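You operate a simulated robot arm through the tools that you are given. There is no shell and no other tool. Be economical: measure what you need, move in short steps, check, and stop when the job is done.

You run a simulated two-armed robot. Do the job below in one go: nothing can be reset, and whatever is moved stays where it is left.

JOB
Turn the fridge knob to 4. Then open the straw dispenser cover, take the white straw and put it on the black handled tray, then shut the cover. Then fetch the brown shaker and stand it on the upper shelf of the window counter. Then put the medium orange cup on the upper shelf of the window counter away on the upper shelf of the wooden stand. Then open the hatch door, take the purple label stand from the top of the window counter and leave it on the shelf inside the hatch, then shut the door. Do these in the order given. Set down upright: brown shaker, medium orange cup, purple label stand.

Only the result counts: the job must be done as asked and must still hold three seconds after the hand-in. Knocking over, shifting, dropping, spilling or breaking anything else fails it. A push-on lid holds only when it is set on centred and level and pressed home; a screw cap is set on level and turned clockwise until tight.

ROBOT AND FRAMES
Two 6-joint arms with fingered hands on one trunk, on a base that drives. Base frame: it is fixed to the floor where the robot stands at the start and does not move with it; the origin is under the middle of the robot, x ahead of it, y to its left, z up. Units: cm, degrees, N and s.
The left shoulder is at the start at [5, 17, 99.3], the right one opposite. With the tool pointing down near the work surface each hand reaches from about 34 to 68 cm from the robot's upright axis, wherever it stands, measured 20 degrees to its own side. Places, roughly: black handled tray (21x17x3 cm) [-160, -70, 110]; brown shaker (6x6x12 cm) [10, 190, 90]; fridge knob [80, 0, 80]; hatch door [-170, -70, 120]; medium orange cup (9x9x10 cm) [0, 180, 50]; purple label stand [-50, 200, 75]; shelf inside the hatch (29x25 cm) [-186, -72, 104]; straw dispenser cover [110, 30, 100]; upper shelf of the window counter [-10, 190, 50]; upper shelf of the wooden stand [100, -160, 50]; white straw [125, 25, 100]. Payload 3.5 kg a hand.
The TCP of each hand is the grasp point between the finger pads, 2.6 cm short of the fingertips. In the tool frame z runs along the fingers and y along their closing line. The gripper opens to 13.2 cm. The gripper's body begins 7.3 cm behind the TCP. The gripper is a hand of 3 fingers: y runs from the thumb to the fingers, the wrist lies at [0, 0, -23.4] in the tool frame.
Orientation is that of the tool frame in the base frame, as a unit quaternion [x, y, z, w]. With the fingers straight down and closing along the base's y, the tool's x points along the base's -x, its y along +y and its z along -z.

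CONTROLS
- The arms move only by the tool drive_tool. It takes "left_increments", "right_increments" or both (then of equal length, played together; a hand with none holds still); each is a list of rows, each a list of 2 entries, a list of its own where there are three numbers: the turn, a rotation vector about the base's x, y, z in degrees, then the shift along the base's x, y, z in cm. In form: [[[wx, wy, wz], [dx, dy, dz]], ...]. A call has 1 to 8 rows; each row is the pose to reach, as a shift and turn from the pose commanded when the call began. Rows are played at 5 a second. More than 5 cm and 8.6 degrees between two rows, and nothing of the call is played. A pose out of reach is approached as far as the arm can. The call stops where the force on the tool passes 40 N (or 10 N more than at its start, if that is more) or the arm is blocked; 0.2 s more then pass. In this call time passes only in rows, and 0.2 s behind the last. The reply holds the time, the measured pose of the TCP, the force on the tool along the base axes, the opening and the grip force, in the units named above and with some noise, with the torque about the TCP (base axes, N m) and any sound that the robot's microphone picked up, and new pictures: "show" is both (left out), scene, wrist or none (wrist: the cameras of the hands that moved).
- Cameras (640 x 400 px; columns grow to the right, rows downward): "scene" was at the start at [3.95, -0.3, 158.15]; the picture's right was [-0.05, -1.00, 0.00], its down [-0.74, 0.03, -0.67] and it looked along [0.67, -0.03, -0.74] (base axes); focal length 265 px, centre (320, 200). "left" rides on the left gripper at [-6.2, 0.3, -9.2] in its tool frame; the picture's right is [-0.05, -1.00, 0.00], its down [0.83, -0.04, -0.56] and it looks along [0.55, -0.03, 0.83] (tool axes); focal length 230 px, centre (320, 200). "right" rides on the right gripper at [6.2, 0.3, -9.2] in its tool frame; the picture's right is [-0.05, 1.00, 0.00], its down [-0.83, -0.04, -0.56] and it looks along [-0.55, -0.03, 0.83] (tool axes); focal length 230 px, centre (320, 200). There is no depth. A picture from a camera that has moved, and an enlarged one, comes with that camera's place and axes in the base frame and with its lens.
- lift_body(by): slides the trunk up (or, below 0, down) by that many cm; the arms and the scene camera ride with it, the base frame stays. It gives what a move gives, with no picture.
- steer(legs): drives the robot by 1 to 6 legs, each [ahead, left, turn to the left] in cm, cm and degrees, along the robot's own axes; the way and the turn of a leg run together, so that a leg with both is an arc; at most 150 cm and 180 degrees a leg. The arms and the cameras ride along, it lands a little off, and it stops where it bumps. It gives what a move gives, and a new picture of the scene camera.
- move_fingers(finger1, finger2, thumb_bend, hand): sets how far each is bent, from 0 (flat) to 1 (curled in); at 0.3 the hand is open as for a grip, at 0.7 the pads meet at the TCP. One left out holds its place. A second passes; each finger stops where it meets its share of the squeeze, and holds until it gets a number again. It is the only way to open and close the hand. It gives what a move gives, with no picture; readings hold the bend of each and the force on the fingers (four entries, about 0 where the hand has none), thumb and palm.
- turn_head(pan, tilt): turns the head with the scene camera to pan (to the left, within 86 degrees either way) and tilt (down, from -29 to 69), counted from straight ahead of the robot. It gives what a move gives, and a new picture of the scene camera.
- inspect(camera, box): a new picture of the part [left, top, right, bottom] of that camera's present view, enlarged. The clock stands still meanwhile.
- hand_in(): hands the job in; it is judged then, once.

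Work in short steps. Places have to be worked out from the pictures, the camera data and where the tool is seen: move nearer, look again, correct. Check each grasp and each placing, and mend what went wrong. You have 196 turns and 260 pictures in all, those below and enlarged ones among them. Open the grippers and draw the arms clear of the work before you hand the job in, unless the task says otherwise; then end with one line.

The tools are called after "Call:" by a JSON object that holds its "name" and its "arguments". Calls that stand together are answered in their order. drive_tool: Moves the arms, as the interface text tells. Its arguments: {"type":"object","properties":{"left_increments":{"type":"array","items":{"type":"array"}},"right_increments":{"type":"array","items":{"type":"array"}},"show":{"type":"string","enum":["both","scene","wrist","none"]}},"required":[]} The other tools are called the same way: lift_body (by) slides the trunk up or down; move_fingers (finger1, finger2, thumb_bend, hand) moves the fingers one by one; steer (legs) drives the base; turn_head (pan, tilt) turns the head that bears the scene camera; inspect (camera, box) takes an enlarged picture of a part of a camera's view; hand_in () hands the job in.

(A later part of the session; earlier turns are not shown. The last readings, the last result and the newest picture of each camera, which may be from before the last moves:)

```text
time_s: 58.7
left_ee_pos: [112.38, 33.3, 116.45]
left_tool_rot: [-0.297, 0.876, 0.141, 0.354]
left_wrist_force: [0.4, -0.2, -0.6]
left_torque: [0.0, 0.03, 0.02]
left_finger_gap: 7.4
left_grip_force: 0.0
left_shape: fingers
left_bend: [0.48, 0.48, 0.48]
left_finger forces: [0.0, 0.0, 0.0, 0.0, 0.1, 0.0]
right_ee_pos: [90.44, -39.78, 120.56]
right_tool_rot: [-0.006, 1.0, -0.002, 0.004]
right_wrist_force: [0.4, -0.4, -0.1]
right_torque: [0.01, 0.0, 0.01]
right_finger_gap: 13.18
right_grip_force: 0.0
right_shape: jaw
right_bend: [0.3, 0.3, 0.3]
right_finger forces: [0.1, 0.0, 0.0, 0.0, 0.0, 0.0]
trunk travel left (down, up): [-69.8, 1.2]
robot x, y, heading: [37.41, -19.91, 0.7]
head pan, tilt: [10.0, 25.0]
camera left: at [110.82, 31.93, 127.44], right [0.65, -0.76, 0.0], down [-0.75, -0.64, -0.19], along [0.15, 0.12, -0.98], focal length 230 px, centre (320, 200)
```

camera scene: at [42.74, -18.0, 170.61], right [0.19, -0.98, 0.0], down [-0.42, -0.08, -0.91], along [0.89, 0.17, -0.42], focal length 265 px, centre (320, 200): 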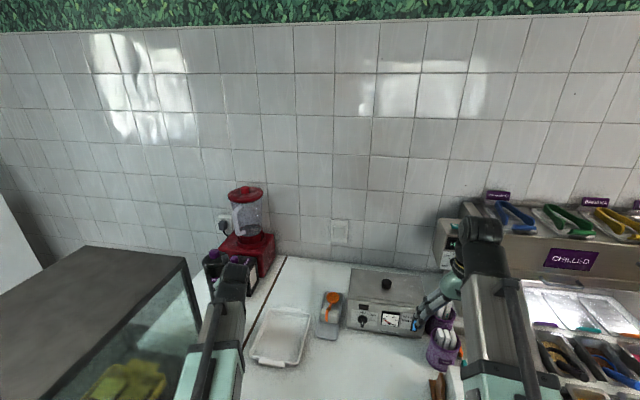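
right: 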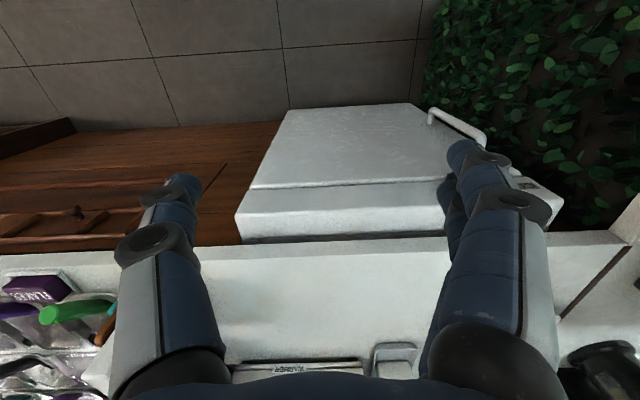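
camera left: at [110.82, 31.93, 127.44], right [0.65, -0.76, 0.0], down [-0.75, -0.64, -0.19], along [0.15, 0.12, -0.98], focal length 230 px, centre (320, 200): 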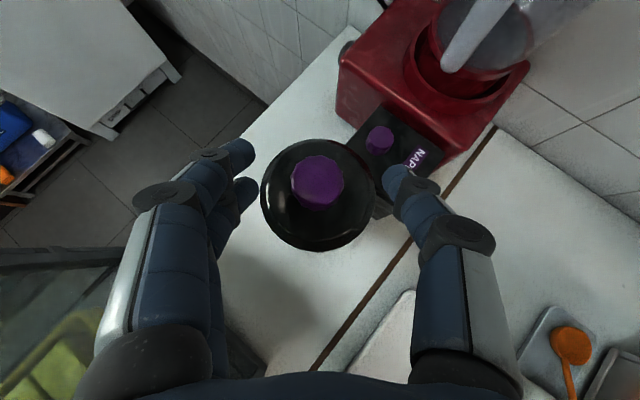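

Call:
{"name": "drive_tool", "arguments": {"left_increments": [[[0, 0, 0], [0.9, 1, -1.2]], [[0, 0, 0], [1.8, 1.8, -2.5]]], "show": "none"}}

Call:
{"name": "move_fingers", "arguments": {"hand": "left", "finger1": 0.7, "finger2": 0.7, "thumb_bend": 0.7}}

Call:
{"name": "inspect", "arguments": {"camera": "left", "box": [200, 100, 440, 300]}}

```text
time_s: 59.3
left_ee_pos: [114.38, 35.17, 114.02]
left_tool_rot: [-0.297, 0.875, 0.142, 0.354]
left_wrist_force: [-0.6, -0.6, 0.2]
left_torque: [0.05, -0.02, -0.03]
left_finger_gap: 7.38
left_grip_force: 0.1
left_shape: fingers
left_bend: [0.48, 0.48, 0.48]
left_finger forces: [0.0, 0.0, 0.0, 0.0, 0.0, 0.1]
right_ee_pos: [90.39, -39.79, 120.69]
right_tool_rot: [-0.006, 1.0, -0.001, 0.004]
right_wrist_force: [0.2, -0.5, 0.0]
right_torque: [-0.02, -0.02, -0.04]
right_finger_gap: 13.18
right_grip_force: 0.1
right_shape: jaw
right_bend: [0.3, 0.3, 0.3]
right_finger forces: [0.1, 0.0, 0.1, 0.0, 0.1, 0.0]
trunk travel left (down, up): [-69.8, 1.2]
robot x, y, heading: [38.02, -19.87, 0.7]
head pan, tilt: [10.0, 25.0]
```

```text
time_s: 60.3
left_ee_pos: [114.43, 35.37, 113.98]
left_tool_rot: [-0.297, 0.876, 0.141, 0.354]
left_wrist_force: [3.2, 1.6, -0.5]
left_torque: [0.07, -0.04, 0.0]
left_finger_gap: 1.29
left_grip_force: 6.4
left_shape: fingers
left_bend: [0.7, 0.63, 0.67]
left_finger forces: [0.0, 5.5, 0.0, 0.1, 6.9, 0.1]
right_ee_pos: [90.37, -39.83, 120.68]
right_tool_rot: [-0.007, 1.0, -0.001, 0.003]
right_wrist_force: [-0.6, 0.3, 0.4]
right_torque: [0.02, -0.05, 0.01]
right_finger_gap: 13.2
right_grip_force: 0.0
right_shape: jaw
right_bend: [0.3, 0.3, 0.3]
right_finger forces: [0.1, 0.1, 0.1, 0.0, 0.0, 0.1]
trunk travel left (down, up): [-69.8, 1.2]
robot x, y, heading: [37.84, -19.79, 0.7]
head pan, tilt: [10.0, 25.0]
```

```text
2.00 times, centred on (320, 200) of left
camera zoom: at [112.62, 33.77, 124.9], right [0.65, -0.76, 0.0], down [-0.75, -0.64, -0.19], along [0.15, 0.12, -0.98], focal length 460 px, centre (320, 200)
```

zoom: 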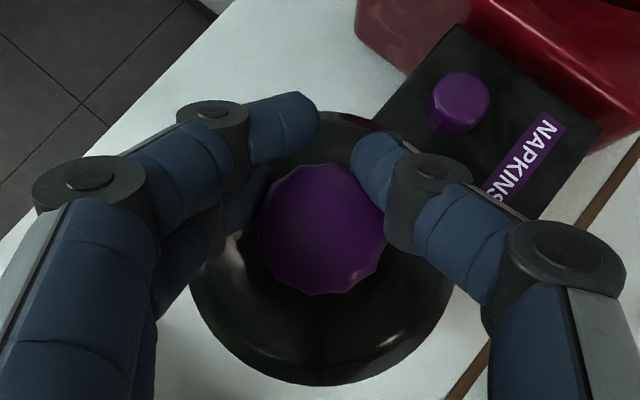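

Only the lower finger and thumb bear. Reopen, shift back 0.8 cm, and regrip.

Call:
{"name": "move_fingers", "arguments": {"hand": "left", "finger1": 0.5, "finger2": 0.5, "thumb_bend": 0.5}}

Call:
{"name": "drive_tool", "arguments": {"left_increments": [[[0, 0, 0], [-0.7, -0.6, -0.3]]], "show": "none"}}

Call:
{"name": "move_fingers", "arguments": {"hand": "left", "finger1": 0.72, "finger2": 0.72, "thumb_bend": 0.72}}

Call:
{"name": "inspect", "arguments": {"camera": "left", "box": [200, 100, 440, 300]}}

```text
time_s: 61.3
left_ee_pos: [114.25, 35.19, 113.95]
left_tool_rot: [-0.297, 0.876, 0.14, 0.354]
left_wrist_force: [0.6, 0.1, 0.7]
left_torque: [-0.02, -0.03, -0.02]
left_finger_gap: 6.74
left_grip_force: 0.1
left_shape: fingers
left_bend: [0.5, 0.5, 0.5]
left_finger forces: [0.0, 0.1, 0.1, 0.0, 0.0, 0.1]
right_ee_pos: [90.33, -39.84, 120.61]
right_tool_rot: [-0.006, 1.0, 0.0, 0.003]
right_wrist_force: [0.5, -0.6, -0.1]
right_torque: [-0.01, 0.0, 0.0]
right_finger_gap: 13.19
right_grip_force: 0.0
right_shape: jaw
right_bend: [0.3, 0.3, 0.3]
right_finger forces: [0.0, 0.1, 0.0, 0.0, 0.1, 0.0]
trunk travel left (down, up): [-69.8, 1.2]
robot x, y, heading: [37.39, -19.43, 0.9]
head pan, tilt: [10.0, 25.0]
```

```text
time_s: 61.7
left_ee_pos: [113.39, 34.54, 113.79]
left_tool_rot: [-0.296, 0.876, 0.141, 0.354]
left_wrist_force: [-0.1, 0.3, 0.2]
left_torque: [-0.04, 0.02, -0.01]
left_finger_gap: 6.71
left_grip_force: 0.1
left_shape: fingers
left_bend: [0.5, 0.5, 0.5]
left_finger forces: [0.0, 0.1, 0.0, 0.0, 0.0, 0.0]
right_ee_pos: [90.32, -39.68, 120.74]
right_tool_rot: [-0.005, 1.0, 0.0, 0.004]
right_wrist_force: [-0.6, 0.1, 0.5]
right_torque: [0.0, 0.0, 0.04]
right_finger_gap: 13.19
right_grip_force: 0.1
right_shape: jaw
right_bend: [0.3, 0.3, 0.3]
right_finger forces: [0.0, 0.1, 0.1, 0.1, 0.1, 0.0]
trunk travel left (down, up): [-69.8, 1.2]
robot x, y, heading: [37.92, -19.86, 0.7]
head pan, tilt: [10.0, 25.0]
```

```text
time_s: 62.7
left_ee_pos: [113.53, 34.62, 113.86]
left_tool_rot: [-0.297, 0.876, 0.142, 0.354]
left_wrist_force: [7.7, 1.1, 3.5]
left_torque: [0.29, 0.06, -0.07]
left_finger_gap: 1.45
left_grip_force: 13.3
left_shape: fingers
left_bend: [0.72, 0.63, 0.65]
left_finger forces: [0.8, 13.0, 0.1, 0.1, 13.3, 0.0]
right_ee_pos: [90.45, -39.83, 120.6]
right_tool_rot: [-0.006, 1.0, 0.0, 0.003]
right_wrist_force: [-0.3, 0.5, 0.5]
right_torque: [-0.01, 0.01, 0.01]
right_finger_gap: 13.21
right_grip_force: 0.1
right_shape: jaw
right_bend: [0.3, 0.3, 0.3]
right_finger forces: [0.0, 0.1, 0.0, 0.1, 0.0, 0.1]
trunk travel left (down, up): [-69.8, 1.2]
robot x, y, heading: [37.18, -19.79, 0.6]
head pan, tilt: [10.0, 25.0]
```

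```text
2.00 times, centred on (320, 200) of left
camera zoom: at [111.91, 33.13, 124.68], right [0.65, -0.76, 0.0], down [-0.75, -0.64, -0.19], along [0.15, 0.13, -0.98], focal length 460 px, centre (320, 200)
```

zoom: 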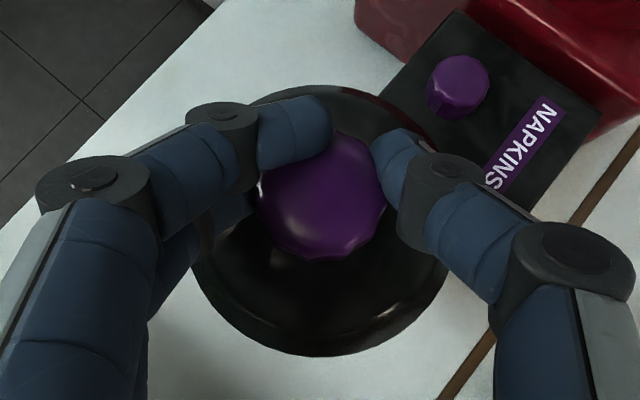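

Thumb and lower finger hold the knob at 13 N. Lift in small steps to 4 cm and look.

Call:
{"name": "drive_tool", "arguments": {"left_increments": [[[0, 0, 0], [0, 0, 1]], [[0, 0, 0], [0, 0, 2]], [[0, 0, 0], [0, 0, 3]], [[0, 0, 0], [0, 0, 4]]], "show": "both"}}

Call:
{"name": "inspect", "arguments": {"camera": "scene", "box": [180, 200, 280, 330]}}

```text
time_s: 63.7
left_ee_pos: [113.58, 34.5, 117.68]
left_tool_rot: [-0.297, 0.876, 0.141, 0.353]
left_wrist_force: [3.6, -0.8, -1.8]
left_torque: [0.16, 0.13, -0.01]
left_finger_gap: 1.44
left_grip_force: 12.0
left_shape: fingers
left_bend: [0.72, 0.63, 0.65]
left_finger forces: [0.4, 11.2, 0.0, 0.1, 11.5, 0.1]
right_ee_pos: [90.43, -39.66, 120.54]
right_tool_rot: [-0.006, 1.0, 0.0, 0.003]
right_wrist_force: [-1.6, 0.4, 0.1]
right_torque: [-0.03, -0.02, -0.01]
right_finger_gap: 13.2
right_grip_force: 0.0
right_shape: jaw
right_bend: [0.3, 0.3, 0.3]
right_finger forces: [0.0, 0.0, 0.1, 0.0, 0.0, 0.0]
trunk travel left (down, up): [-69.8, 1.2]
robot x, y, heading: [37.81, -19.88, 0.6]
head pan, tilt: [10.0, 25.0]
camera scene: at [42.78, -18.02, 170.61], right [0.19, -0.98, 0.0], down [-0.42, -0.08, -0.91], along [0.89, 0.17, -0.42], focal length 265 px, centre (320, 200)
camera left: at [111.96, 33.14, 128.62], right [0.65, -0.76, 0.0], down [-0.75, -0.64, -0.19], along [0.14, 0.12, -0.98], focal length 230 px, centre (320, 200)
```

scene: 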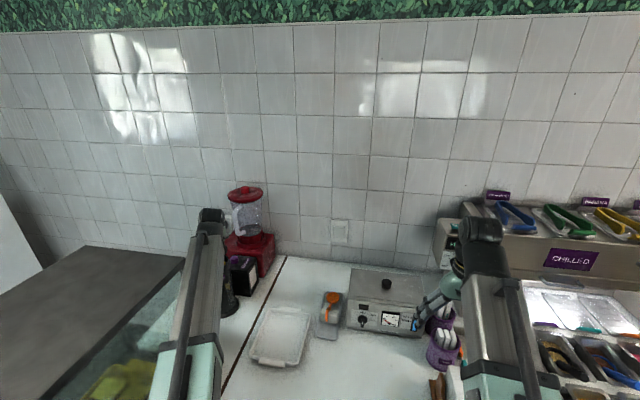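
left: 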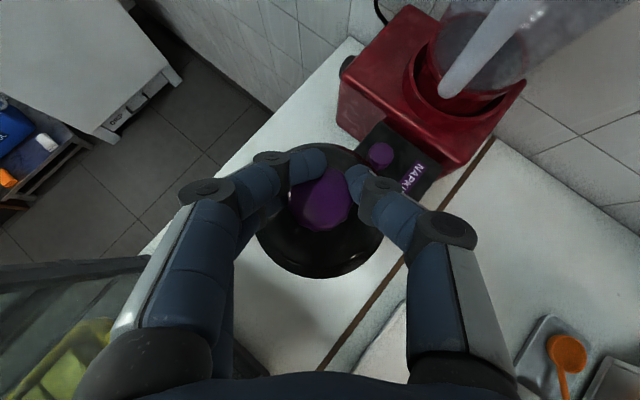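

```text
3.08 times, centred on (230, 265) of scene
camera zoom: at [42.78, -18.02, 170.61], right [0.19, -0.98, 0.0], down [-0.42, -0.08, -0.91], along [0.89, 0.17, -0.42], focal length 816 px, centre (597, 0)
```

zoom: 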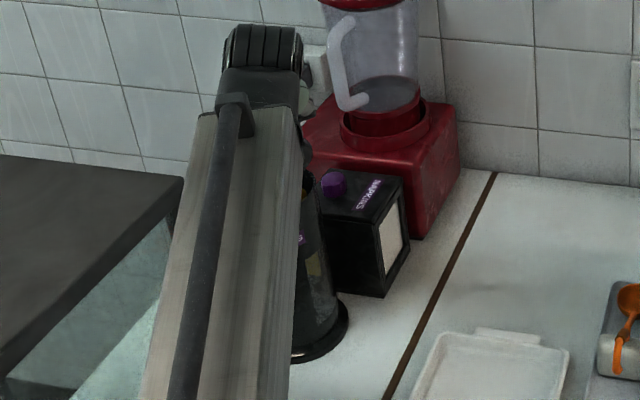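

Lid again follows vertically with only ~2 N. Continue straight up 4 cm more and check.

Call:
{"name": "drive_tool", "arguments": {"left_increments": [[[0, 0, 0], [0, 0, 1]], [[0, 0, 0], [0, 0, 2]], [[0, 0, 0], [0, 0, 3]], [[0, 0, 0], [0, 0, 4]]], "show": "wrist"}}

Call:
{"name": "inspect", "arguments": {"camera": "scene", "box": [180, 200, 280, 330]}}

```text
time_s: 64.7
left_ee_pos: [113.61, 34.6, 121.81]
left_tool_rot: [-0.297, 0.876, 0.141, 0.354]
left_wrist_force: [4.8, 2.8, -1.2]
left_torque: [0.17, 0.09, -0.03]
left_finger_gap: 1.41
left_grip_force: 12.2
left_shape: fingers
left_bend: [0.72, 0.63, 0.65]
left_finger forces: [0.8, 12.2, 0.1, 0.0, 11.1, 0.0]
right_ee_pos: [90.43, -39.7, 120.61]
right_tool_rot: [-0.007, 1.0, -0.001, 0.004]
right_wrist_force: [-0.1, 0.2, 0.1]
right_torque: [-0.01, 0.01, -0.04]
right_finger_gap: 13.17
right_grip_force: 0.0
right_shape: jaw
right_bend: [0.3, 0.3, 0.3]
right_finger forces: [0.0, 0.0, 0.1, 0.0, 0.0, 0.0]
trunk travel left (down, up): [-69.8, 1.2]
robot x, y, heading: [37.76, -19.59, 0.9]
head pan, tilt: [10.0, 25.0]
camera left: at [111.97, 33.11, 132.63], right [0.65, -0.76, 0.0], down [-0.75, -0.64, -0.19], along [0.15, 0.12, -0.98], focal length 230 px, centre (320, 200)
```

left: 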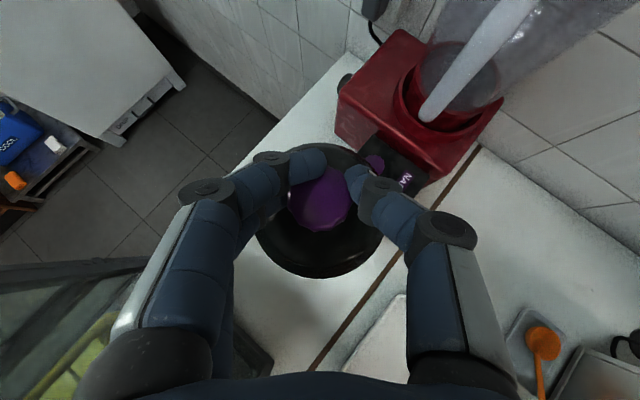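

```text
3.08 times, centred on (230, 265) of scene
camera zoom: at [42.81, -17.97, 170.61], right [0.19, -0.98, 0.0], down [-0.42, -0.08, -0.91], along [0.89, 0.17, -0.42], focal length 816 px, centre (597, 0)
```

zoom: 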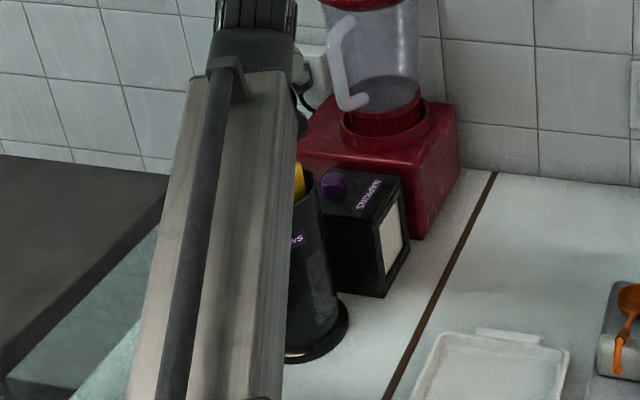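

The cylinder is open (yellow straw visible below). Raise 6 cm more so the lid clears the straws, watching for slip.

Call:
{"name": "drive_tool", "arguments": {"left_increments": [[[0, 0, 0], [0, 0, 1.5]], [[0, 0, 0], [0, 0, 3]], [[0, 0, 0], [0, 0, 4.5]], [[0, 0, 0], [0, 0, 6]]], "show": "wrist"}}

Call:
{"name": "inspect", "arguments": {"camera": "scene", "box": [180, 200, 280, 330]}}

```text
time_s: 65.7
left_ee_pos: [113.72, 34.63, 127.89]
left_tool_rot: [-0.297, 0.875, 0.142, 0.354]
left_wrist_force: [5.9, 2.2, 0.3]
left_torque: [0.27, 0.07, -0.04]
left_finger_gap: 1.42
left_grip_force: 13.3
left_shape: fingers
left_bend: [0.72, 0.63, 0.65]
left_finger forces: [1.1, 13.6, 0.0, 0.0, 11.8, 0.0]
right_ee_pos: [90.38, -39.85, 120.61]
right_tool_rot: [-0.005, 1.0, -0.001, 0.003]
right_wrist_force: [0.1, -0.2, -0.2]
right_torque: [0.0, -0.01, 0.01]
right_finger_gap: 13.2
right_grip_force: 0.0
right_shape: jaw
right_bend: [0.3, 0.3, 0.3]
right_finger forces: [0.0, 0.0, 0.0, 0.1, 0.0, 0.0]
trunk travel left (down, up): [-69.8, 1.2]
robot x, y, heading: [37.72, -19.96, 0.8]
head pan, tilt: [10.0, 25.0]
camera left: at [111.95, 33.11, 138.71], right [0.65, -0.76, 0.0], down [-0.75, -0.64, -0.19], along [0.15, 0.13, -0.98], focal length 230 px, centre (320, 200)
```

left: 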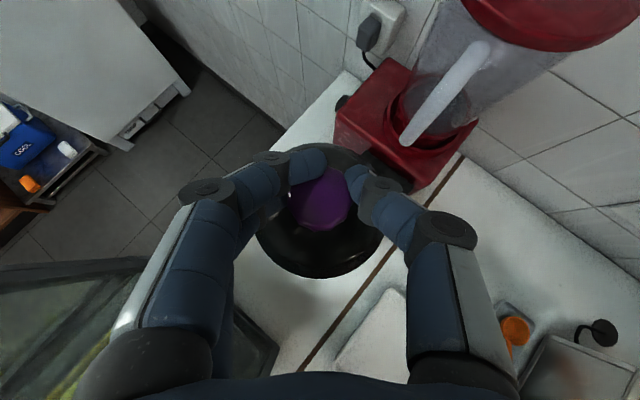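

```text
3.08 times, centred on (230, 265) of scene
camera zoom: at [42.8, -18.0, 170.61], right [0.19, -0.98, 0.0], down [-0.42, -0.08, -0.91], along [0.89, 0.17, -0.42], focal length 816 px, centre (597, 0)
```

zoom: 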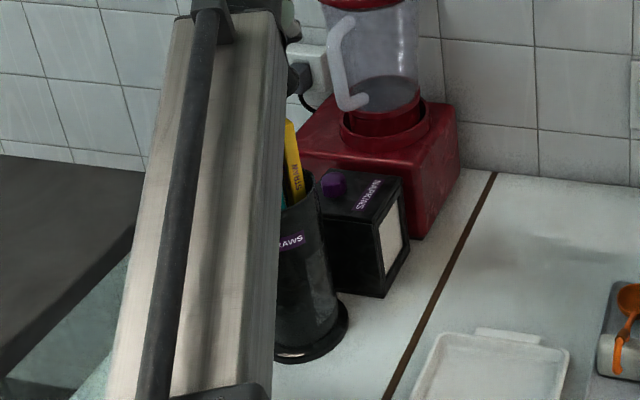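

Residual side forces suggest the cover slides on a vertical guide. Continue upward to find its end stop.

Call:
{"name": "drive_tool", "arguments": {"left_increments": [[[0, 0, 0], [0, 0, 1]], [[0, 0, 0], [0, 0, 2]], [[0, 0, 0], [0, 0, 3]], [[0, 0, 0], [0, 0, 4]]], "show": "wrist"}}

Call:
{"name": "inspect", "arguments": {"camera": "scene", "box": [180, 180, 280, 310]}}

```text
time_s: 66.7
left_ee_pos: [113.22, 34.43, 131.9]
left_tool_rot: [-0.297, 0.875, 0.142, 0.355]
left_wrist_force: [-1.6, -0.3, 3.7]
left_torque: [0.02, 0.05, 0.0]
left_finger_gap: 0.09
left_grip_force: 1.3
left_shape: fingers
left_bend: [0.72, 0.71, 0.72]
left_finger forces: [0.0, 3.1, 0.1, 0.0, 0.1, 0.0]
right_ee_pos: [90.16, -39.69, 120.78]
right_tool_rot: [-0.006, 1.0, 0.0, 0.003]
right_wrist_force: [0.0, 0.2, -0.4]
right_torque: [0.01, -0.02, 0.0]
right_finger_gap: 13.21
right_grip_force: 0.0
right_shape: jaw
right_bend: [0.3, 0.3, 0.3]
right_finger forces: [0.1, 0.0, 0.0, 0.1, 0.0, 0.0]
trunk travel left (down, up): [-69.8, 1.2]
robot x, y, heading: [37.51, -19.44, 0.7]
head pan, tilt: [10.0, 25.0]
camera left: at [111.58, 32.95, 142.72], right [0.65, -0.76, 0.0], down [-0.75, -0.64, -0.2], along [0.15, 0.13, -0.98], focal length 230 px, centre (320, 200)
```

left: 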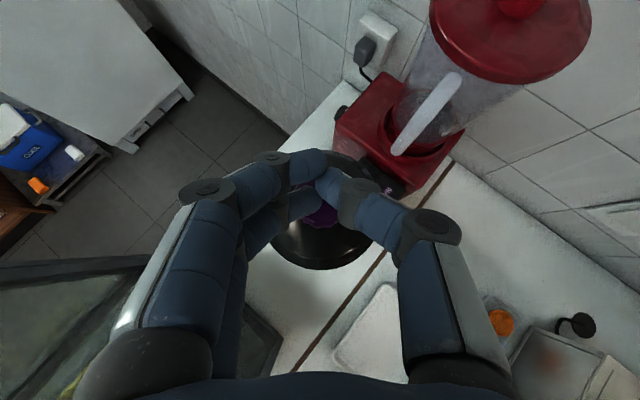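

```text
3.08 times, centred on (230, 245) of scene
camera zoom: at [42.61, -18.06, 170.63], right [0.19, -0.98, 0.0], down [-0.41, -0.08, -0.91], along [0.89, 0.17, -0.42], focal length 816 px, centre (597, 62)
```

zoom: 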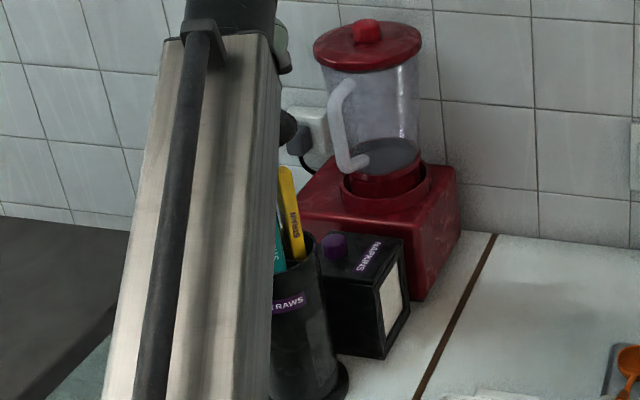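

The cover reached its stop and my fingers slid off, but it seems to stay up. Open fingers and withdraw back-up to see.

Call:
{"name": "move_fingers", "arguments": {"hand": "left", "finger1": 0.45, "finger2": 0.45, "thumb_bend": 0.45}}

Call:
{"name": "drive_tool", "arguments": {"left_increments": [[[0, 0, 0], [-0.5, -0.5, 3]], [[0, 0, 0], [-3, -3, 4]], [[0, 0, 0], [-5, -6, 4]], [[0, 0, 0], [-7, -9, 4]]], "show": "both"}}

```text
time_s: 67.7
left_ee_pos: [113.44, 34.5, 131.59]
left_tool_rot: [-0.296, 0.875, 0.141, 0.355]
left_wrist_force: [0.5, 0.6, 0.3]
left_torque: [-0.01, 0.0, -0.02]
left_finger_gap: 8.41
left_grip_force: 0.0
left_shape: fingers
left_bend: [0.45, 0.45, 0.45]
left_finger forces: [0.0, 0.1, 0.1, 0.0, 0.0, 0.0]
right_ee_pos: [90.3, -39.75, 120.58]
right_tool_rot: [-0.006, 1.0, 0.0, 0.003]
right_wrist_force: [0.1, 0.0, -1.0]
right_torque: [-0.01, 0.0, 0.0]
right_finger_gap: 13.19
right_grip_force: 0.1
right_shape: jaw
right_bend: [0.3, 0.3, 0.3]
right_finger forces: [0.0, 0.0, 0.1, 0.1, 0.0, 0.0]
trunk travel left (down, up): [-69.8, 1.2]
robot x, y, heading: [37.56, -19.86, 0.8]
head pan, tilt: [10.0, 25.0]
```

```text
time_s: 68.7
left_ee_pos: [106.62, 25.44, 135.74]
left_tool_rot: [-0.296, 0.876, 0.14, 0.354]
left_wrist_force: [1.0, 0.6, -0.4]
left_torque: [-0.04, 0.0, -0.01]
left_finger_gap: 8.41
left_grip_force: 0.1
left_shape: fingers
left_bend: [0.45, 0.45, 0.45]
left_finger forces: [0.1, 0.0, 0.0, 0.0, 0.1, 0.0]
left hand out of reach, approached as far as the arm can: row 1
right_ee_pos: [90.3, -39.8, 120.56]
right_tool_rot: [-0.006, 1.0, 0.0, 0.003]
right_wrist_force: [-0.3, 0.8, -0.5]
right_torque: [0.0, 0.0, 0.06]
right_finger_gap: 13.17
right_grip_force: 0.1
right_shape: jaw
right_bend: [0.3, 0.3, 0.3]
right_finger forces: [0.0, 0.0, 0.1, 0.0, 0.0, 0.0]
trunk travel left (down, up): [-69.8, 1.2]
robot x, y, heading: [37.68, -19.56, 0.8]
head pan, tilt: [10.0, 25.0]
camera scene: at [42.68, -18.07, 170.61], right [0.19, -0.98, 0.0], down [-0.42, -0.08, -0.91], along [0.89, 0.17, -0.42], focal length 265 px, centre (320, 200)
camera left: at [104.89, 24.04, 146.61], right [0.65, -0.76, 0.0], down [-0.75, -0.64, -0.19], along [0.15, 0.12, -0.98], focal length 230 px, centre (320, 200)
```

scene: 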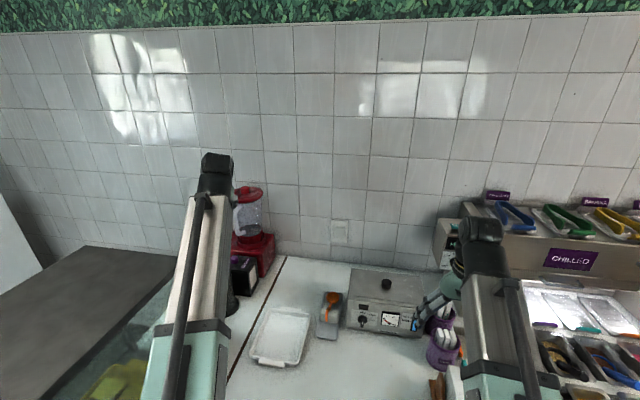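
left: 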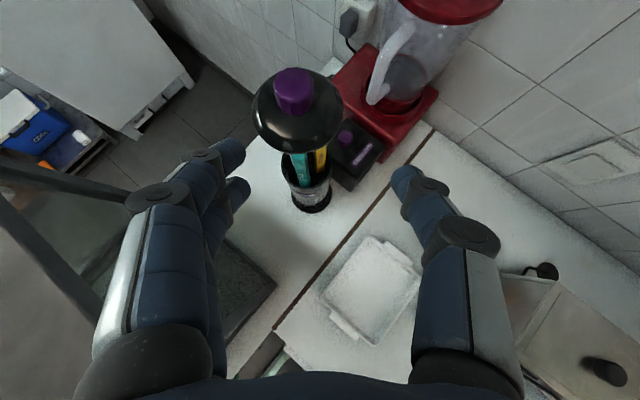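

The cover stays raised with the straws exposed below. Enlarge.

Call:
{"name": "inspect", "arguments": {"camera": "left", "box": [240, 60, 360, 220]}}

```text
2.50 times, centred on (300, 140) of left
camera zoom: at [104.89, 24.04, 146.61], right [0.65, -0.76, 0.0], down [-0.75, -0.64, -0.19], along [0.15, 0.12, -0.98], focal length 575 px, centre (370, 350)
```

zoom: 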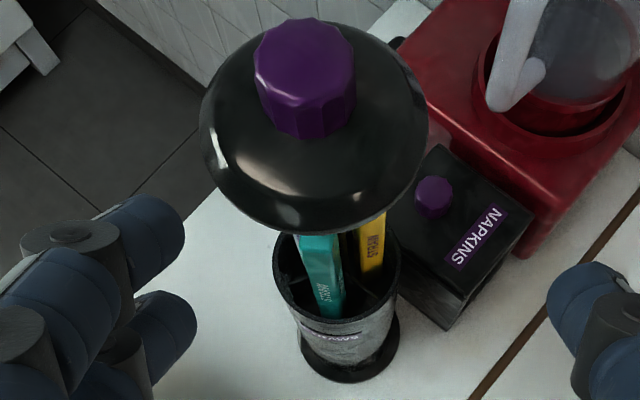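

Teal and yellow straws are visible; the white one must be behind. Move the left arm to the right for a clear scene-camera view.

Call:
{"name": "drive_tool", "arguments": {"left_increments": [[[0, 0, -5], [-1, -4, 0]], [[0, 0, -10], [-2, -8, 0]], [[0, 0, -15], [-3, -12, -2]], [[0, 0, -20], [-4, -16, -4]], [[0, 0, -25], [-5, -20, -4]], [[0, 0, -30], [-6, -23, -4]]], "show": "wrist"}}

Call:
{"name": "inspect", "arguments": {"camera": "scene", "box": [180, 190, 280, 320]}}

```text
time_s: 70.1
left_ee_pos: [100.7, 2.77, 131.7]
left_tool_rot: [-0.059, 0.923, 0.044, 0.378]
left_wrist_force: [0.0, -0.2, 0.5]
left_torque: [0.01, 0.01, -0.02]
left_finger_gap: 8.41
left_grip_force: 0.0
left_shape: fingers
left_bend: [0.45, 0.45, 0.45]
left_finger forces: [0.1, 0.0, 0.1, 0.0, 0.0, 0.0]
right_ee_pos: [90.4, -39.69, 120.57]
right_tool_rot: [-0.007, 1.0, 0.0, 0.003]
right_wrist_force: [0.1, -0.5, 0.2]
right_torque: [-0.02, -0.01, -0.01]
right_finger_gap: 13.19
right_grip_force: 0.0
right_shape: jaw
right_bend: [0.3, 0.3, 0.3]
right_finger forces: [0.0, 0.0, 0.0, 0.1, 0.0, 0.0]
trunk travel left (down, up): [-69.8, 1.2]
robot x, y, heading: [37.62, -19.7, 0.8]
head pan, tilt: [10.0, 25.0]
camera left: at [98.54, 2.19, 142.56], right [0.18, -0.98, 0.0], down [-0.97, -0.18, -0.19], along [0.19, 0.04, -0.98], focal length 230 px, centre (320, 200)
```

left: 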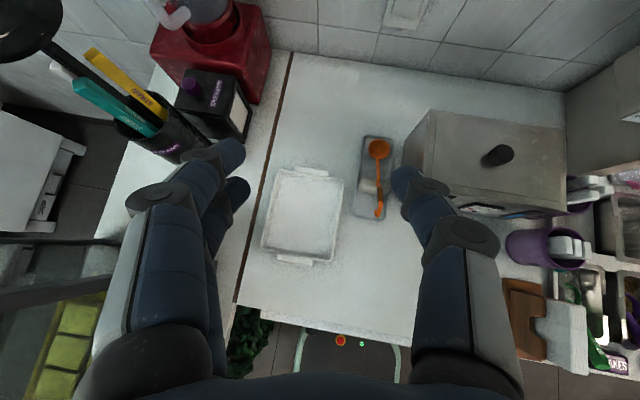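

```text
3.08 times, centred on (230, 255) of scene
camera zoom: at [42.7, -18.03, 170.61], right [0.19, -0.98, 0.0], down [-0.42, -0.08, -0.91], along [0.89, 0.17, -0.42], focal length 816 px, centre (597, 31)
```

zoom: 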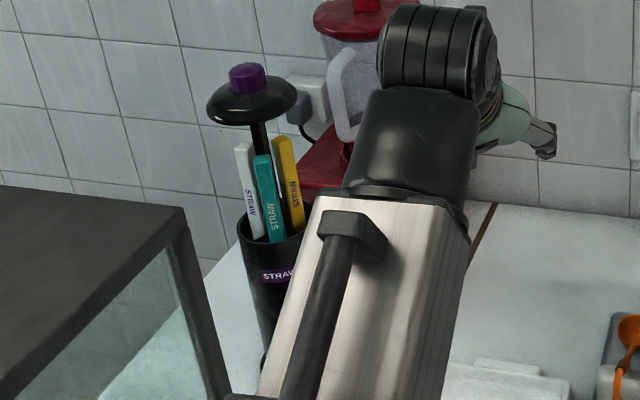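

The three wrapped straws stand around a post: white (left, top ≈[113.4, 37, 118]), teal and yellow. I bring the left hand level at yaw ~38° for a close side view.

Call:
{"name": "drive_tool", "arguments": {"left_increments": [[[0, -8, 0], [0, 0, -3]], [[0, -16, 0], [0, 1, -6]], [[0, -24, 0], [0, 2, -9]], [[0, -32, 0], [0, 3, -11]], [[0, -39, 0], [0, 4, -13]]], "show": "none"}}

Call:
{"name": "drive_tool", "arguments": {"left_increments": [[[0, 0, 7.5], [0.5, 4, -1]], [[0, 0, 15], [1, 8, -2]], [[0, 0, 22], [1.5, 12, -4]], [[0, 0, 29], [2, 16, -6]]], "show": "wrist"}}

```text
time_s: 71.3
left_ee_pos: [107.12, 8.09, 118.78]
left_tool_rot: [-0.071, 0.743, 0.022, 0.665]
left_wrist_force: [0.6, 0.2, -0.2]
left_torque: [0.0, 0.02, 0.0]
left_finger_gap: 8.41
left_grip_force: 0.0
left_shape: fingers
left_bend: [0.45, 0.45, 0.45]
left_finger forces: [0.0, 0.0, 0.0, 0.0, 0.0, 0.0]
left hand out of reach, approached as far as the arm can: row 2, 3, 4, 5
right_ee_pos: [90.3, -39.76, 120.68]
right_tool_rot: [-0.006, 1.0, -0.001, 0.004]
right_wrist_force: [0.0, -0.3, -0.4]
right_torque: [0.02, 0.01, -0.01]
right_finger_gap: 13.18
right_grip_force: 0.1
right_shape: jaw
right_bend: [0.3, 0.3, 0.3]
right_finger forces: [0.0, 0.0, 0.0, 0.0, 0.1, 0.0]
trunk travel left (down, up): [-69.8, 1.2]
robot x, y, heading: [37.99, -19.82, 0.9]
head pan, tilt: [10.0, 25.0]
```

```text
time_s: 72.3
left_ee_pos: [109.08, 24.49, 115.05]
left_tool_rot: [-0.254, 0.71, 0.186, 0.63]
left_wrist_force: [-0.4, -0.4, -0.3]
left_torque: [0.01, -0.03, -0.01]
left_finger_gap: 8.41
left_grip_force: 0.2
left_shape: fingers
left_bend: [0.45, 0.45, 0.45]
left_finger forces: [0.2, 0.0, 0.0, 0.1, 0.1, 0.0]
left hand out of reach, approached as far as the arm can: row 4
right_ee_pos: [90.37, -39.73, 120.69]
right_tool_rot: [-0.005, 1.0, -0.001, 0.004]
right_wrist_force: [0.5, 0.5, -0.6]
right_torque: [-0.02, 0.0, 0.04]
right_finger_gap: 13.19
right_grip_force: 0.1
right_shape: jaw
right_bend: [0.3, 0.3, 0.3]
right_finger forces: [0.0, 0.0, 0.1, 0.0, 0.0, 0.1]
trunk travel left (down, up): [-69.8, 1.2]
robot x, y, heading: [37.57, -19.87, 0.7]
head pan, tilt: [10.0, 25.0]
camera left: at [101.96, 20.05, 122.32], right [0.6, -0.79, 0.11], down [-0.48, -0.46, -0.74], along [0.64, 0.39, -0.66], focal length 230 px, centre (320, 200)
```

left: 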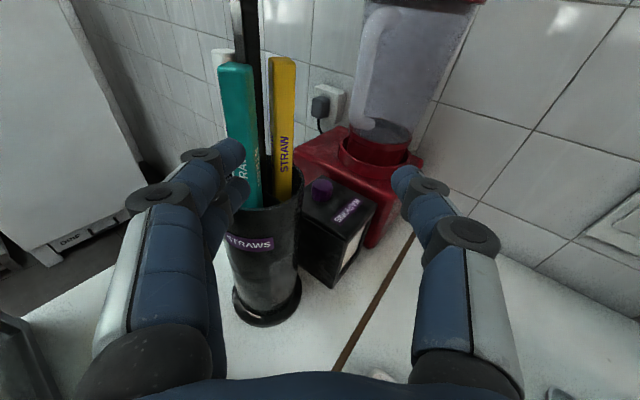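

Call:
{"name": "inspect", "arguments": {"camera": "left", "box": [190, 0, 320, 240]}}

```text
1.67 times, centred on (255, 120) of left
camera zoom: at [101.96, 20.05, 122.32], right [0.6, -0.79, 0.11], down [-0.48, -0.46, -0.74], along [0.64, 0.39, -0.66], focal length 384 px, centre (428, 333)
```

zoom: 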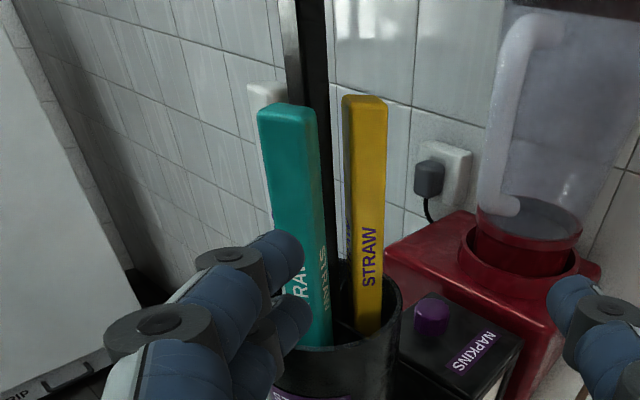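

White stands behind teal from here; it is accessible only from the left side (+y). Check whether the robot could stand left of the counter: look left.

Call:
{"name": "turn_head", "arguments": {"pan": 50, "tilt": 35}}

Call:
{"name": "turn_head", "arguments": {"pan": 84, "tilt": 30}}

```text
time_s: 73.3
left_ee_pos: [109.12, 24.32, 115.05]
left_tool_rot: [-0.254, 0.71, 0.185, 0.63]
left_wrist_force: [0.0, 0.3, -0.5]
left_torque: [-0.01, 0.0, -0.04]
left_finger_gap: 8.41
left_grip_force: 0.0
left_shape: fingers
left_bend: [0.45, 0.45, 0.45]
left_finger forces: [0.0, 0.1, 0.1, 0.1, 0.0, 0.1]
right_ee_pos: [90.45, -39.79, 120.74]
right_tool_rot: [-0.006, 1.0, 0.0, 0.003]
right_wrist_force: [0.6, 0.5, 0.1]
right_torque: [0.0, -0.01, -0.02]
right_finger_gap: 13.21
right_grip_force: 0.0
right_shape: jaw
right_bend: [0.3, 0.3, 0.3]
right_finger forces: [0.0, 0.0, 0.1, 0.1, 0.1, 0.1]
trunk travel left (down, up): [-69.8, 1.2]
robot x, y, heading: [37.45, -19.71, 0.7]
head pan, tilt: [50.0, 35.0]
camera scene: at [39.24, -12.92, 169.04], right [0.77, -0.63, 0.0], down [-0.36, -0.44, -0.82], along [0.52, 0.63, -0.57], focal length 265 px, centre (320, 200)
```

scene: 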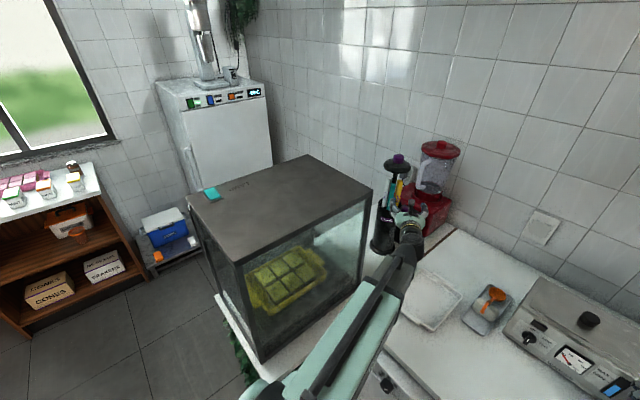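

```text
time_s: 74.3
left_ee_pos: [109.03, 24.42, 115.06]
left_tool_rot: [-0.254, 0.71, 0.186, 0.63]
left_wrist_force: [0.1, -0.6, 0.3]
left_torque: [-0.01, 0.04, -0.03]
left_finger_gap: 8.43
left_grip_force: 0.1
left_shape: fingers
left_bend: [0.45, 0.45, 0.45]
left_finger forces: [0.0, 0.0, 0.0, 0.0, 0.0, 0.0]
right_ee_pos: [90.46, -39.71, 120.77]
right_tool_rot: [-0.007, 1.0, 0.0, 0.004]
right_wrist_force: [-0.6, -0.3, 0.0]
right_torque: [-0.01, 0.03, 0.02]
right_finger_gap: 13.17
right_grip_force: 0.1
right_shape: jaw
right_bend: [0.3, 0.3, 0.3]
right_finger forces: [0.1, 0.1, 0.0, 0.0, 0.1, 0.0]
trunk travel left (down, up): [-69.8, 1.2]
robot x, y, heading: [37.87, -19.64, 0.4]
head pan, tilt: [84.0, 30.0]
camera scene: at [34.5, -10.73, 169.81], right [1.0, -0.09, 0.0], down [-0.05, -0.5, -0.87], along [0.08, 0.86, -0.5], focal length 265 px, centre (320, 200)
```

scene: 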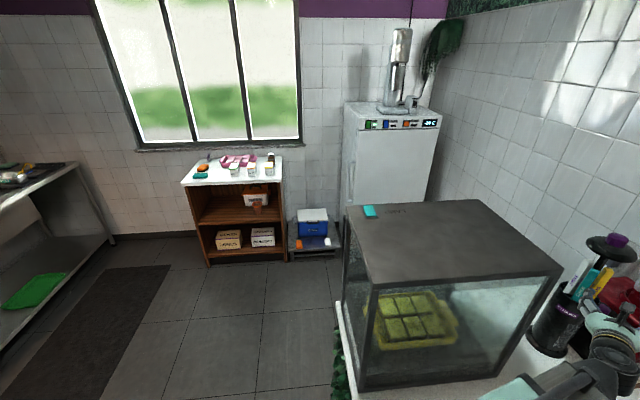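

There's free floor left of the peninsula (case spans x 48–90, y 26–53). I'll go round and approach from there facing −y. First swing the left hand clear to the right and un-yaw it.

Call:
{"name": "drive_tool", "arguments": {"left_increments": [[[0, 0, -7], [-2, -4, 1]], [[0, 0, -14], [-4, -8, 2]], [[0, 0, -21], [-6, -12, 3]], [[0, 0, -28], [-8, -16, 4]], [[0, 0, -33], [-10, -20, 5]]], "show": "none"}}

Call:
{"name": "steer", "arguments": {"legs": [[-65, 0, 0]]}}

```text
time_s: 75.5
left_ee_pos: [107.24, 6.16, 120.14]
left_tool_rot: [-0.045, 0.746, 0.0, 0.664]
left_wrist_force: [0.5, -0.2, -0.5]
left_torque: [-0.01, -0.02, 0.01]
left_finger_gap: 8.42
left_grip_force: 0.1
left_shape: fingers
left_bend: [0.45, 0.45, 0.45]
left_finger forces: [0.0, 0.0, 0.0, 0.1, 0.1, 0.0]
left hand out of reach, approached as far as the arm can: row 3, 4, 5
right_ee_pos: [90.37, -39.69, 120.68]
right_tool_rot: [-0.007, 1.0, 0.0, 0.004]
right_wrist_force: [1.2, -0.4, -1.4]
right_torque: [0.02, 0.04, 0.03]
right_finger_gap: 13.19
right_grip_force: 0.1
right_shape: jaw
right_bend: [0.3, 0.3, 0.3]
right_finger forces: [0.1, 0.1, 0.1, 0.1, 0.1, 0.0]
trunk travel left (down, up): [-69.8, 1.2]
robot x, y, heading: [37.87, -19.75, 0.8]
head pan, tilt: [84.0, 30.0]
```

```text
time_s: 79.1
left_ee_pos: [42.97, 5.29, 120.06]
left_tool_rot: [-0.043, 0.746, -0.004, 0.665]
left_wrist_force: [-0.7, -1.1, 0.2]
left_torque: [0.01, 0.0, 0.02]
left_finger_gap: 8.44
left_grip_force: 0.0
left_shape: fingers
left_bend: [0.45, 0.45, 0.45]
left_finger forces: [0.1, 0.1, 0.1, 0.0, 0.0, 0.1]
right_ee_pos: [25.93, -40.64, 120.68]
right_tool_rot: [-0.004, 1.0, 0.0, 0.003]
right_wrist_force: [-0.7, 0.5, -0.1]
right_torque: [-0.01, -0.03, 0.02]
right_finger_gap: 13.19
right_grip_force: 0.1
right_shape: jaw
right_bend: [0.3, 0.3, 0.3]
right_finger forces: [0.0, 0.1, 0.1, 0.1, 0.1, 0.0]
trunk travel left (down, up): [-69.8, 1.2]
robot x, y, heading: [-26.9, -20.36, 0.5]
head pan, tilt: [84.0, 30.0]
camera scene: at [-29.88, -11.38, 169.81], right [1.0, -0.1, 0.0], down [-0.05, -0.5, -0.87], along [0.08, 0.86, -0.5], focal length 265 px, centre (320, 200)
```

scene: 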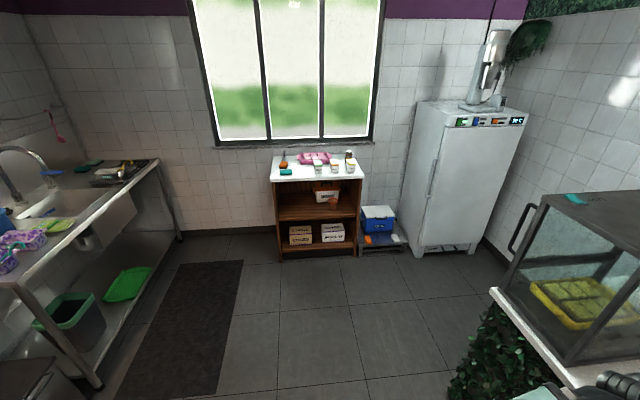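

Layout clear: free floor between peninsula and window wall. Tuck the left hand to point mostly down near the body before driving round.

Call:
{"name": "drive_tool", "arguments": {"left_increments": [[[0, 8.5, 0], [-0.7, 0, -3.4]], [[0, 17, 0], [-1.8, 0, -6.6]], [[0, 25.5, 0], [-3.5, 0, -9.7]], [[0, 34, 0], [-5.5, 0, -12.4]], [[0, 42.5, 0], [-8, 0, -14.9]], [[0, 51, 0], [-10.8, 0, -16.9]], [[0, 59.5, 0], [-13.9, 0, -18.6]], [[0, 68, 0], [-17.1, 0, -19.7]]], "show": "none"}}

Call:
{"name": "steer", "arguments": {"legs": [[-15, 0, 0], [0, 145, 0], [0, 0, -90]]}}

Call:
{"name": "turn_head", "arguments": {"pan": 20, "tilt": 30}}

```text
time_s: 80.9
left_ee_pos: [25.94, 5.45, 100.51]
left_tool_rot: [-0.038, 0.99, 0.023, 0.133]
left_wrist_force: [-0.2, 0.2, 0.4]
left_torque: [-0.01, -0.03, -0.02]
left_finger_gap: 8.42
left_grip_force: 0.0
left_shape: fingers
left_bend: [0.45, 0.45, 0.45]
left_finger forces: [0.1, 0.0, 0.1, 0.0, 0.0, 0.0]
right_ee_pos: [25.89, -40.59, 120.68]
right_tool_rot: [-0.004, 1.0, 0.0, 0.004]
right_wrist_force: [0.8, -0.1, 0.4]
right_torque: [0.04, 0.0, 0.02]
right_finger_gap: 13.19
right_grip_force: 0.1
right_shape: jaw
right_bend: [0.3, 0.3, 0.3]
right_finger forces: [0.0, 0.0, 0.0, 0.0, 0.0, 0.1]
trunk travel left (down, up): [-69.8, 1.2]
robot x, y, heading: [-26.69, -20.46, 0.7]
head pan, tilt: [84.0, 30.0]
```

```text
time_s: 93.0
left_ee_pos: [-18.38, 72.76, 100.57]
left_tool_rot: [0.669, 0.731, -0.079, 0.111]
left_wrist_force: [0.4, 0.6, 0.4]
left_torque: [0.0, 0.03, 0.03]
left_finger_gap: 8.44
left_grip_force: 0.1
left_shape: fingers
left_bend: [0.45, 0.45, 0.45]
left_finger forces: [0.1, 0.0, 0.0, 0.0, 0.0, 0.0]
right_ee_pos: [-64.27, 72.33, 120.79]
right_tool_rot: [0.7, 0.714, -0.002, 0.002]
right_wrist_force: [-0.5, 0.0, 0.4]
right_torque: [-0.01, -0.02, 0.03]
right_finger_gap: 13.19
right_grip_force: 0.1
right_shape: jaw
right_bend: [0.3, 0.3, 0.3]
right_finger forces: [0.0, 0.0, 0.1, 0.1, 0.1, 0.0]
trunk travel left (down, up): [-69.8, 1.2]
robot x, y, heading: [-44.68, 125.3, -89.1]
head pan, tilt: [84.0, 30.0]
camera scene: at [-35.78, 128.47, 169.81], right [-0.08, -1.0, 0.0], down [-0.5, 0.04, -0.87], along [0.86, -0.07, -0.5], focal length 265 px, centre (320, 200)
```

scene: 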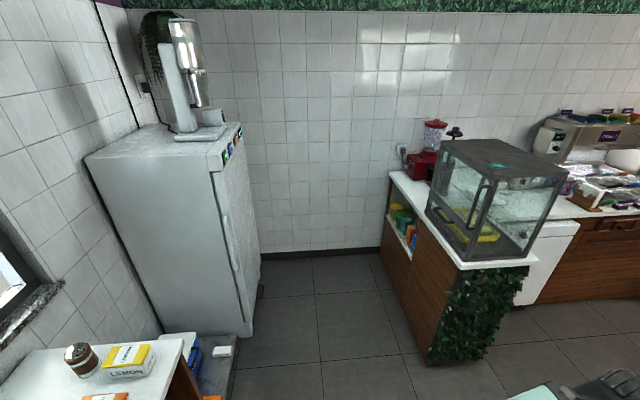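

```text
time_s: 94.3
left_ee_pos: [-18.41, 72.82, 100.63]
left_tool_rot: [0.669, 0.731, -0.079, 0.111]
left_wrist_force: [-0.1, -0.1, 0.6]
left_torque: [0.01, 0.0, 0.0]
left_finger_gap: 8.46
left_grip_force: 0.1
left_shape: fingers
left_bend: [0.45, 0.45, 0.45]
left_finger forces: [0.0, 0.0, 0.0, 0.0, 0.1, 0.1]
right_ee_pos: [-64.34, 72.12, 120.7]
right_tool_rot: [0.7, 0.714, -0.004, 0.002]
right_wrist_force: [0.4, -0.3, -0.5]
right_torque: [0.01, 0.0, -0.03]
right_finger_gap: 13.21
right_grip_force: 0.0
right_shape: jaw
right_bend: [0.3, 0.3, 0.3]
right_finger forces: [0.0, 0.0, 0.0, 0.0, 0.0, 0.0]
trunk travel left (down, up): [-69.8, 1.2]
robot x, y, heading: [-44.72, 125.05, -88.7]
head pan, tilt: [20.0, 30.0]
camera scene: at [-41.51, 120.8, 169.81], right [-0.93, -0.36, 0.0], down [-0.18, 0.47, -0.87], along [0.31, -0.81, -0.5], focal length 265 px, centre (320, 200)
```

scene: 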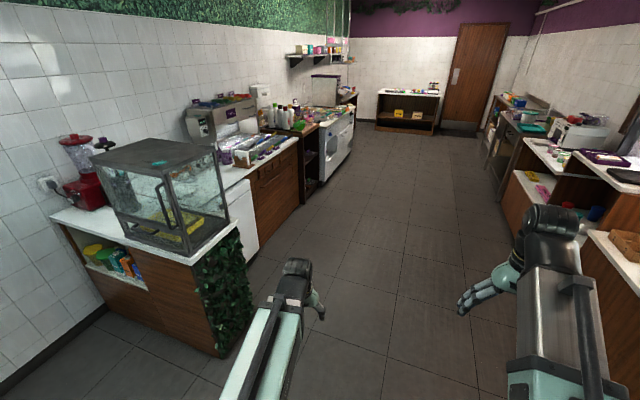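

Corridor between peninsula (y≤56) and freezer (y≥167) is free. Slide the robot left (+x) to about x=98, keeping hands at y≈73.

Call:
{"name": "steer", "arguments": {"legs": [[0, 143, -1]]}}

Call:
{"name": "turn_head", "arguments": {"pan": 0, "tilt": 40}}

```text
time_s: 101.4
left_ee_pos: [123.31, 75.51, 100.43]
left_tool_rot: [0.669, 0.73, -0.079, 0.111]
left_wrist_force: [0.3, -0.1, 0.2]
left_torque: [0.02, -0.02, -0.01]
left_finger_gap: 8.43
left_grip_force: 0.1
left_shape: fingers
left_bend: [0.45, 0.45, 0.45]
left_finger forces: [0.1, 0.0, 0.0, 0.1, 0.0, 0.0]
right_ee_pos: [77.38, 74.97, 120.63]
right_tool_rot: [0.7, 0.714, -0.004, 0.002]
right_wrist_force: [0.3, 0.2, -0.2]
right_torque: [0.01, 0.01, 0.01]
right_finger_gap: 13.19
right_grip_force: 0.0
right_shape: jaw
right_bend: [0.3, 0.3, 0.3]
right_finger forces: [0.1, 0.1, 0.1, 0.0, 0.1, 0.0]
trunk travel left (down, up): [-69.8, 1.2]
robot x, y, heading: [96.72, 128.07, -89.1]
head pan, tilt: [20.0, 30.0]
camera scene: at [100.28, 123.58, 169.81], right [-0.93, -0.36, 0.0], down [-0.18, 0.47, -0.87], along [0.31, -0.81, -0.5], focal length 265 px, centre (320, 200)
```

scene: 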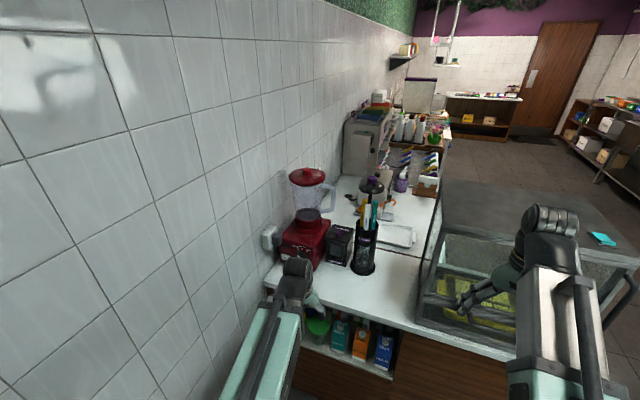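

```text
time_s: 102.2
left_ee_pos: [123.29, 75.56, 100.48]
left_tool_rot: [0.67, 0.73, -0.078, 0.112]
left_wrist_force: [0.8, 0.1, 0.4]
left_torque: [-0.04, -0.05, -0.03]
left_finger_gap: 8.43
left_grip_force: 0.0
left_shape: fingers
left_bend: [0.45, 0.45, 0.45]
left_finger forces: [0.0, 0.0, 0.1, 0.1, 0.0, 0.0]
right_ee_pos: [77.35, 75.11, 120.67]
right_tool_rot: [0.701, 0.714, -0.003, 0.001]
right_wrist_force: [-0.4, 1.1, -0.2]
right_torque: [-0.03, -0.02, 0.0]
right_finger_gap: 13.21
right_grip_force: 0.0
right_shape: jaw
right_bend: [0.3, 0.3, 0.3]
right_finger forces: [0.0, 0.0, 0.0, 0.0, 0.0, 0.0]
trunk travel left (down, up): [-69.8, 1.2]
robot x, y, heading: [97.08, 127.88, -88.8]
head pan, tilt: [0.0, 40.0]
camera scene: at [97.16, 123.52, 168.28], right [-1.0, -0.02, 0.0], down [-0.01, 0.64, -0.77], along [0.02, -0.77, -0.64], focal length 265 px, centre (320, 200)
```

scene: 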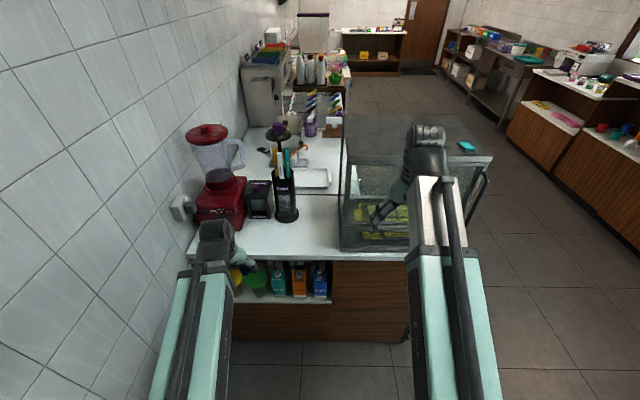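

Call:
{"name": "inspect", "arguments": {"camera": "scene", "box": [235, 110, 335, 230]}}

```text
3.33 times, centred on (285, 170) of scene
camera zoom: at [97.16, 123.52, 168.28], right [-1.0, -0.02, 0.0], down [-0.01, 0.64, -0.77], along [0.02, -0.77, -0.64], focal length 884 px, centre (437, 300)
```

zoom: 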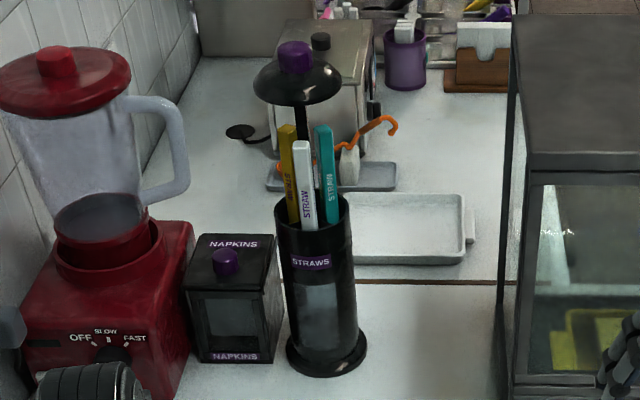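

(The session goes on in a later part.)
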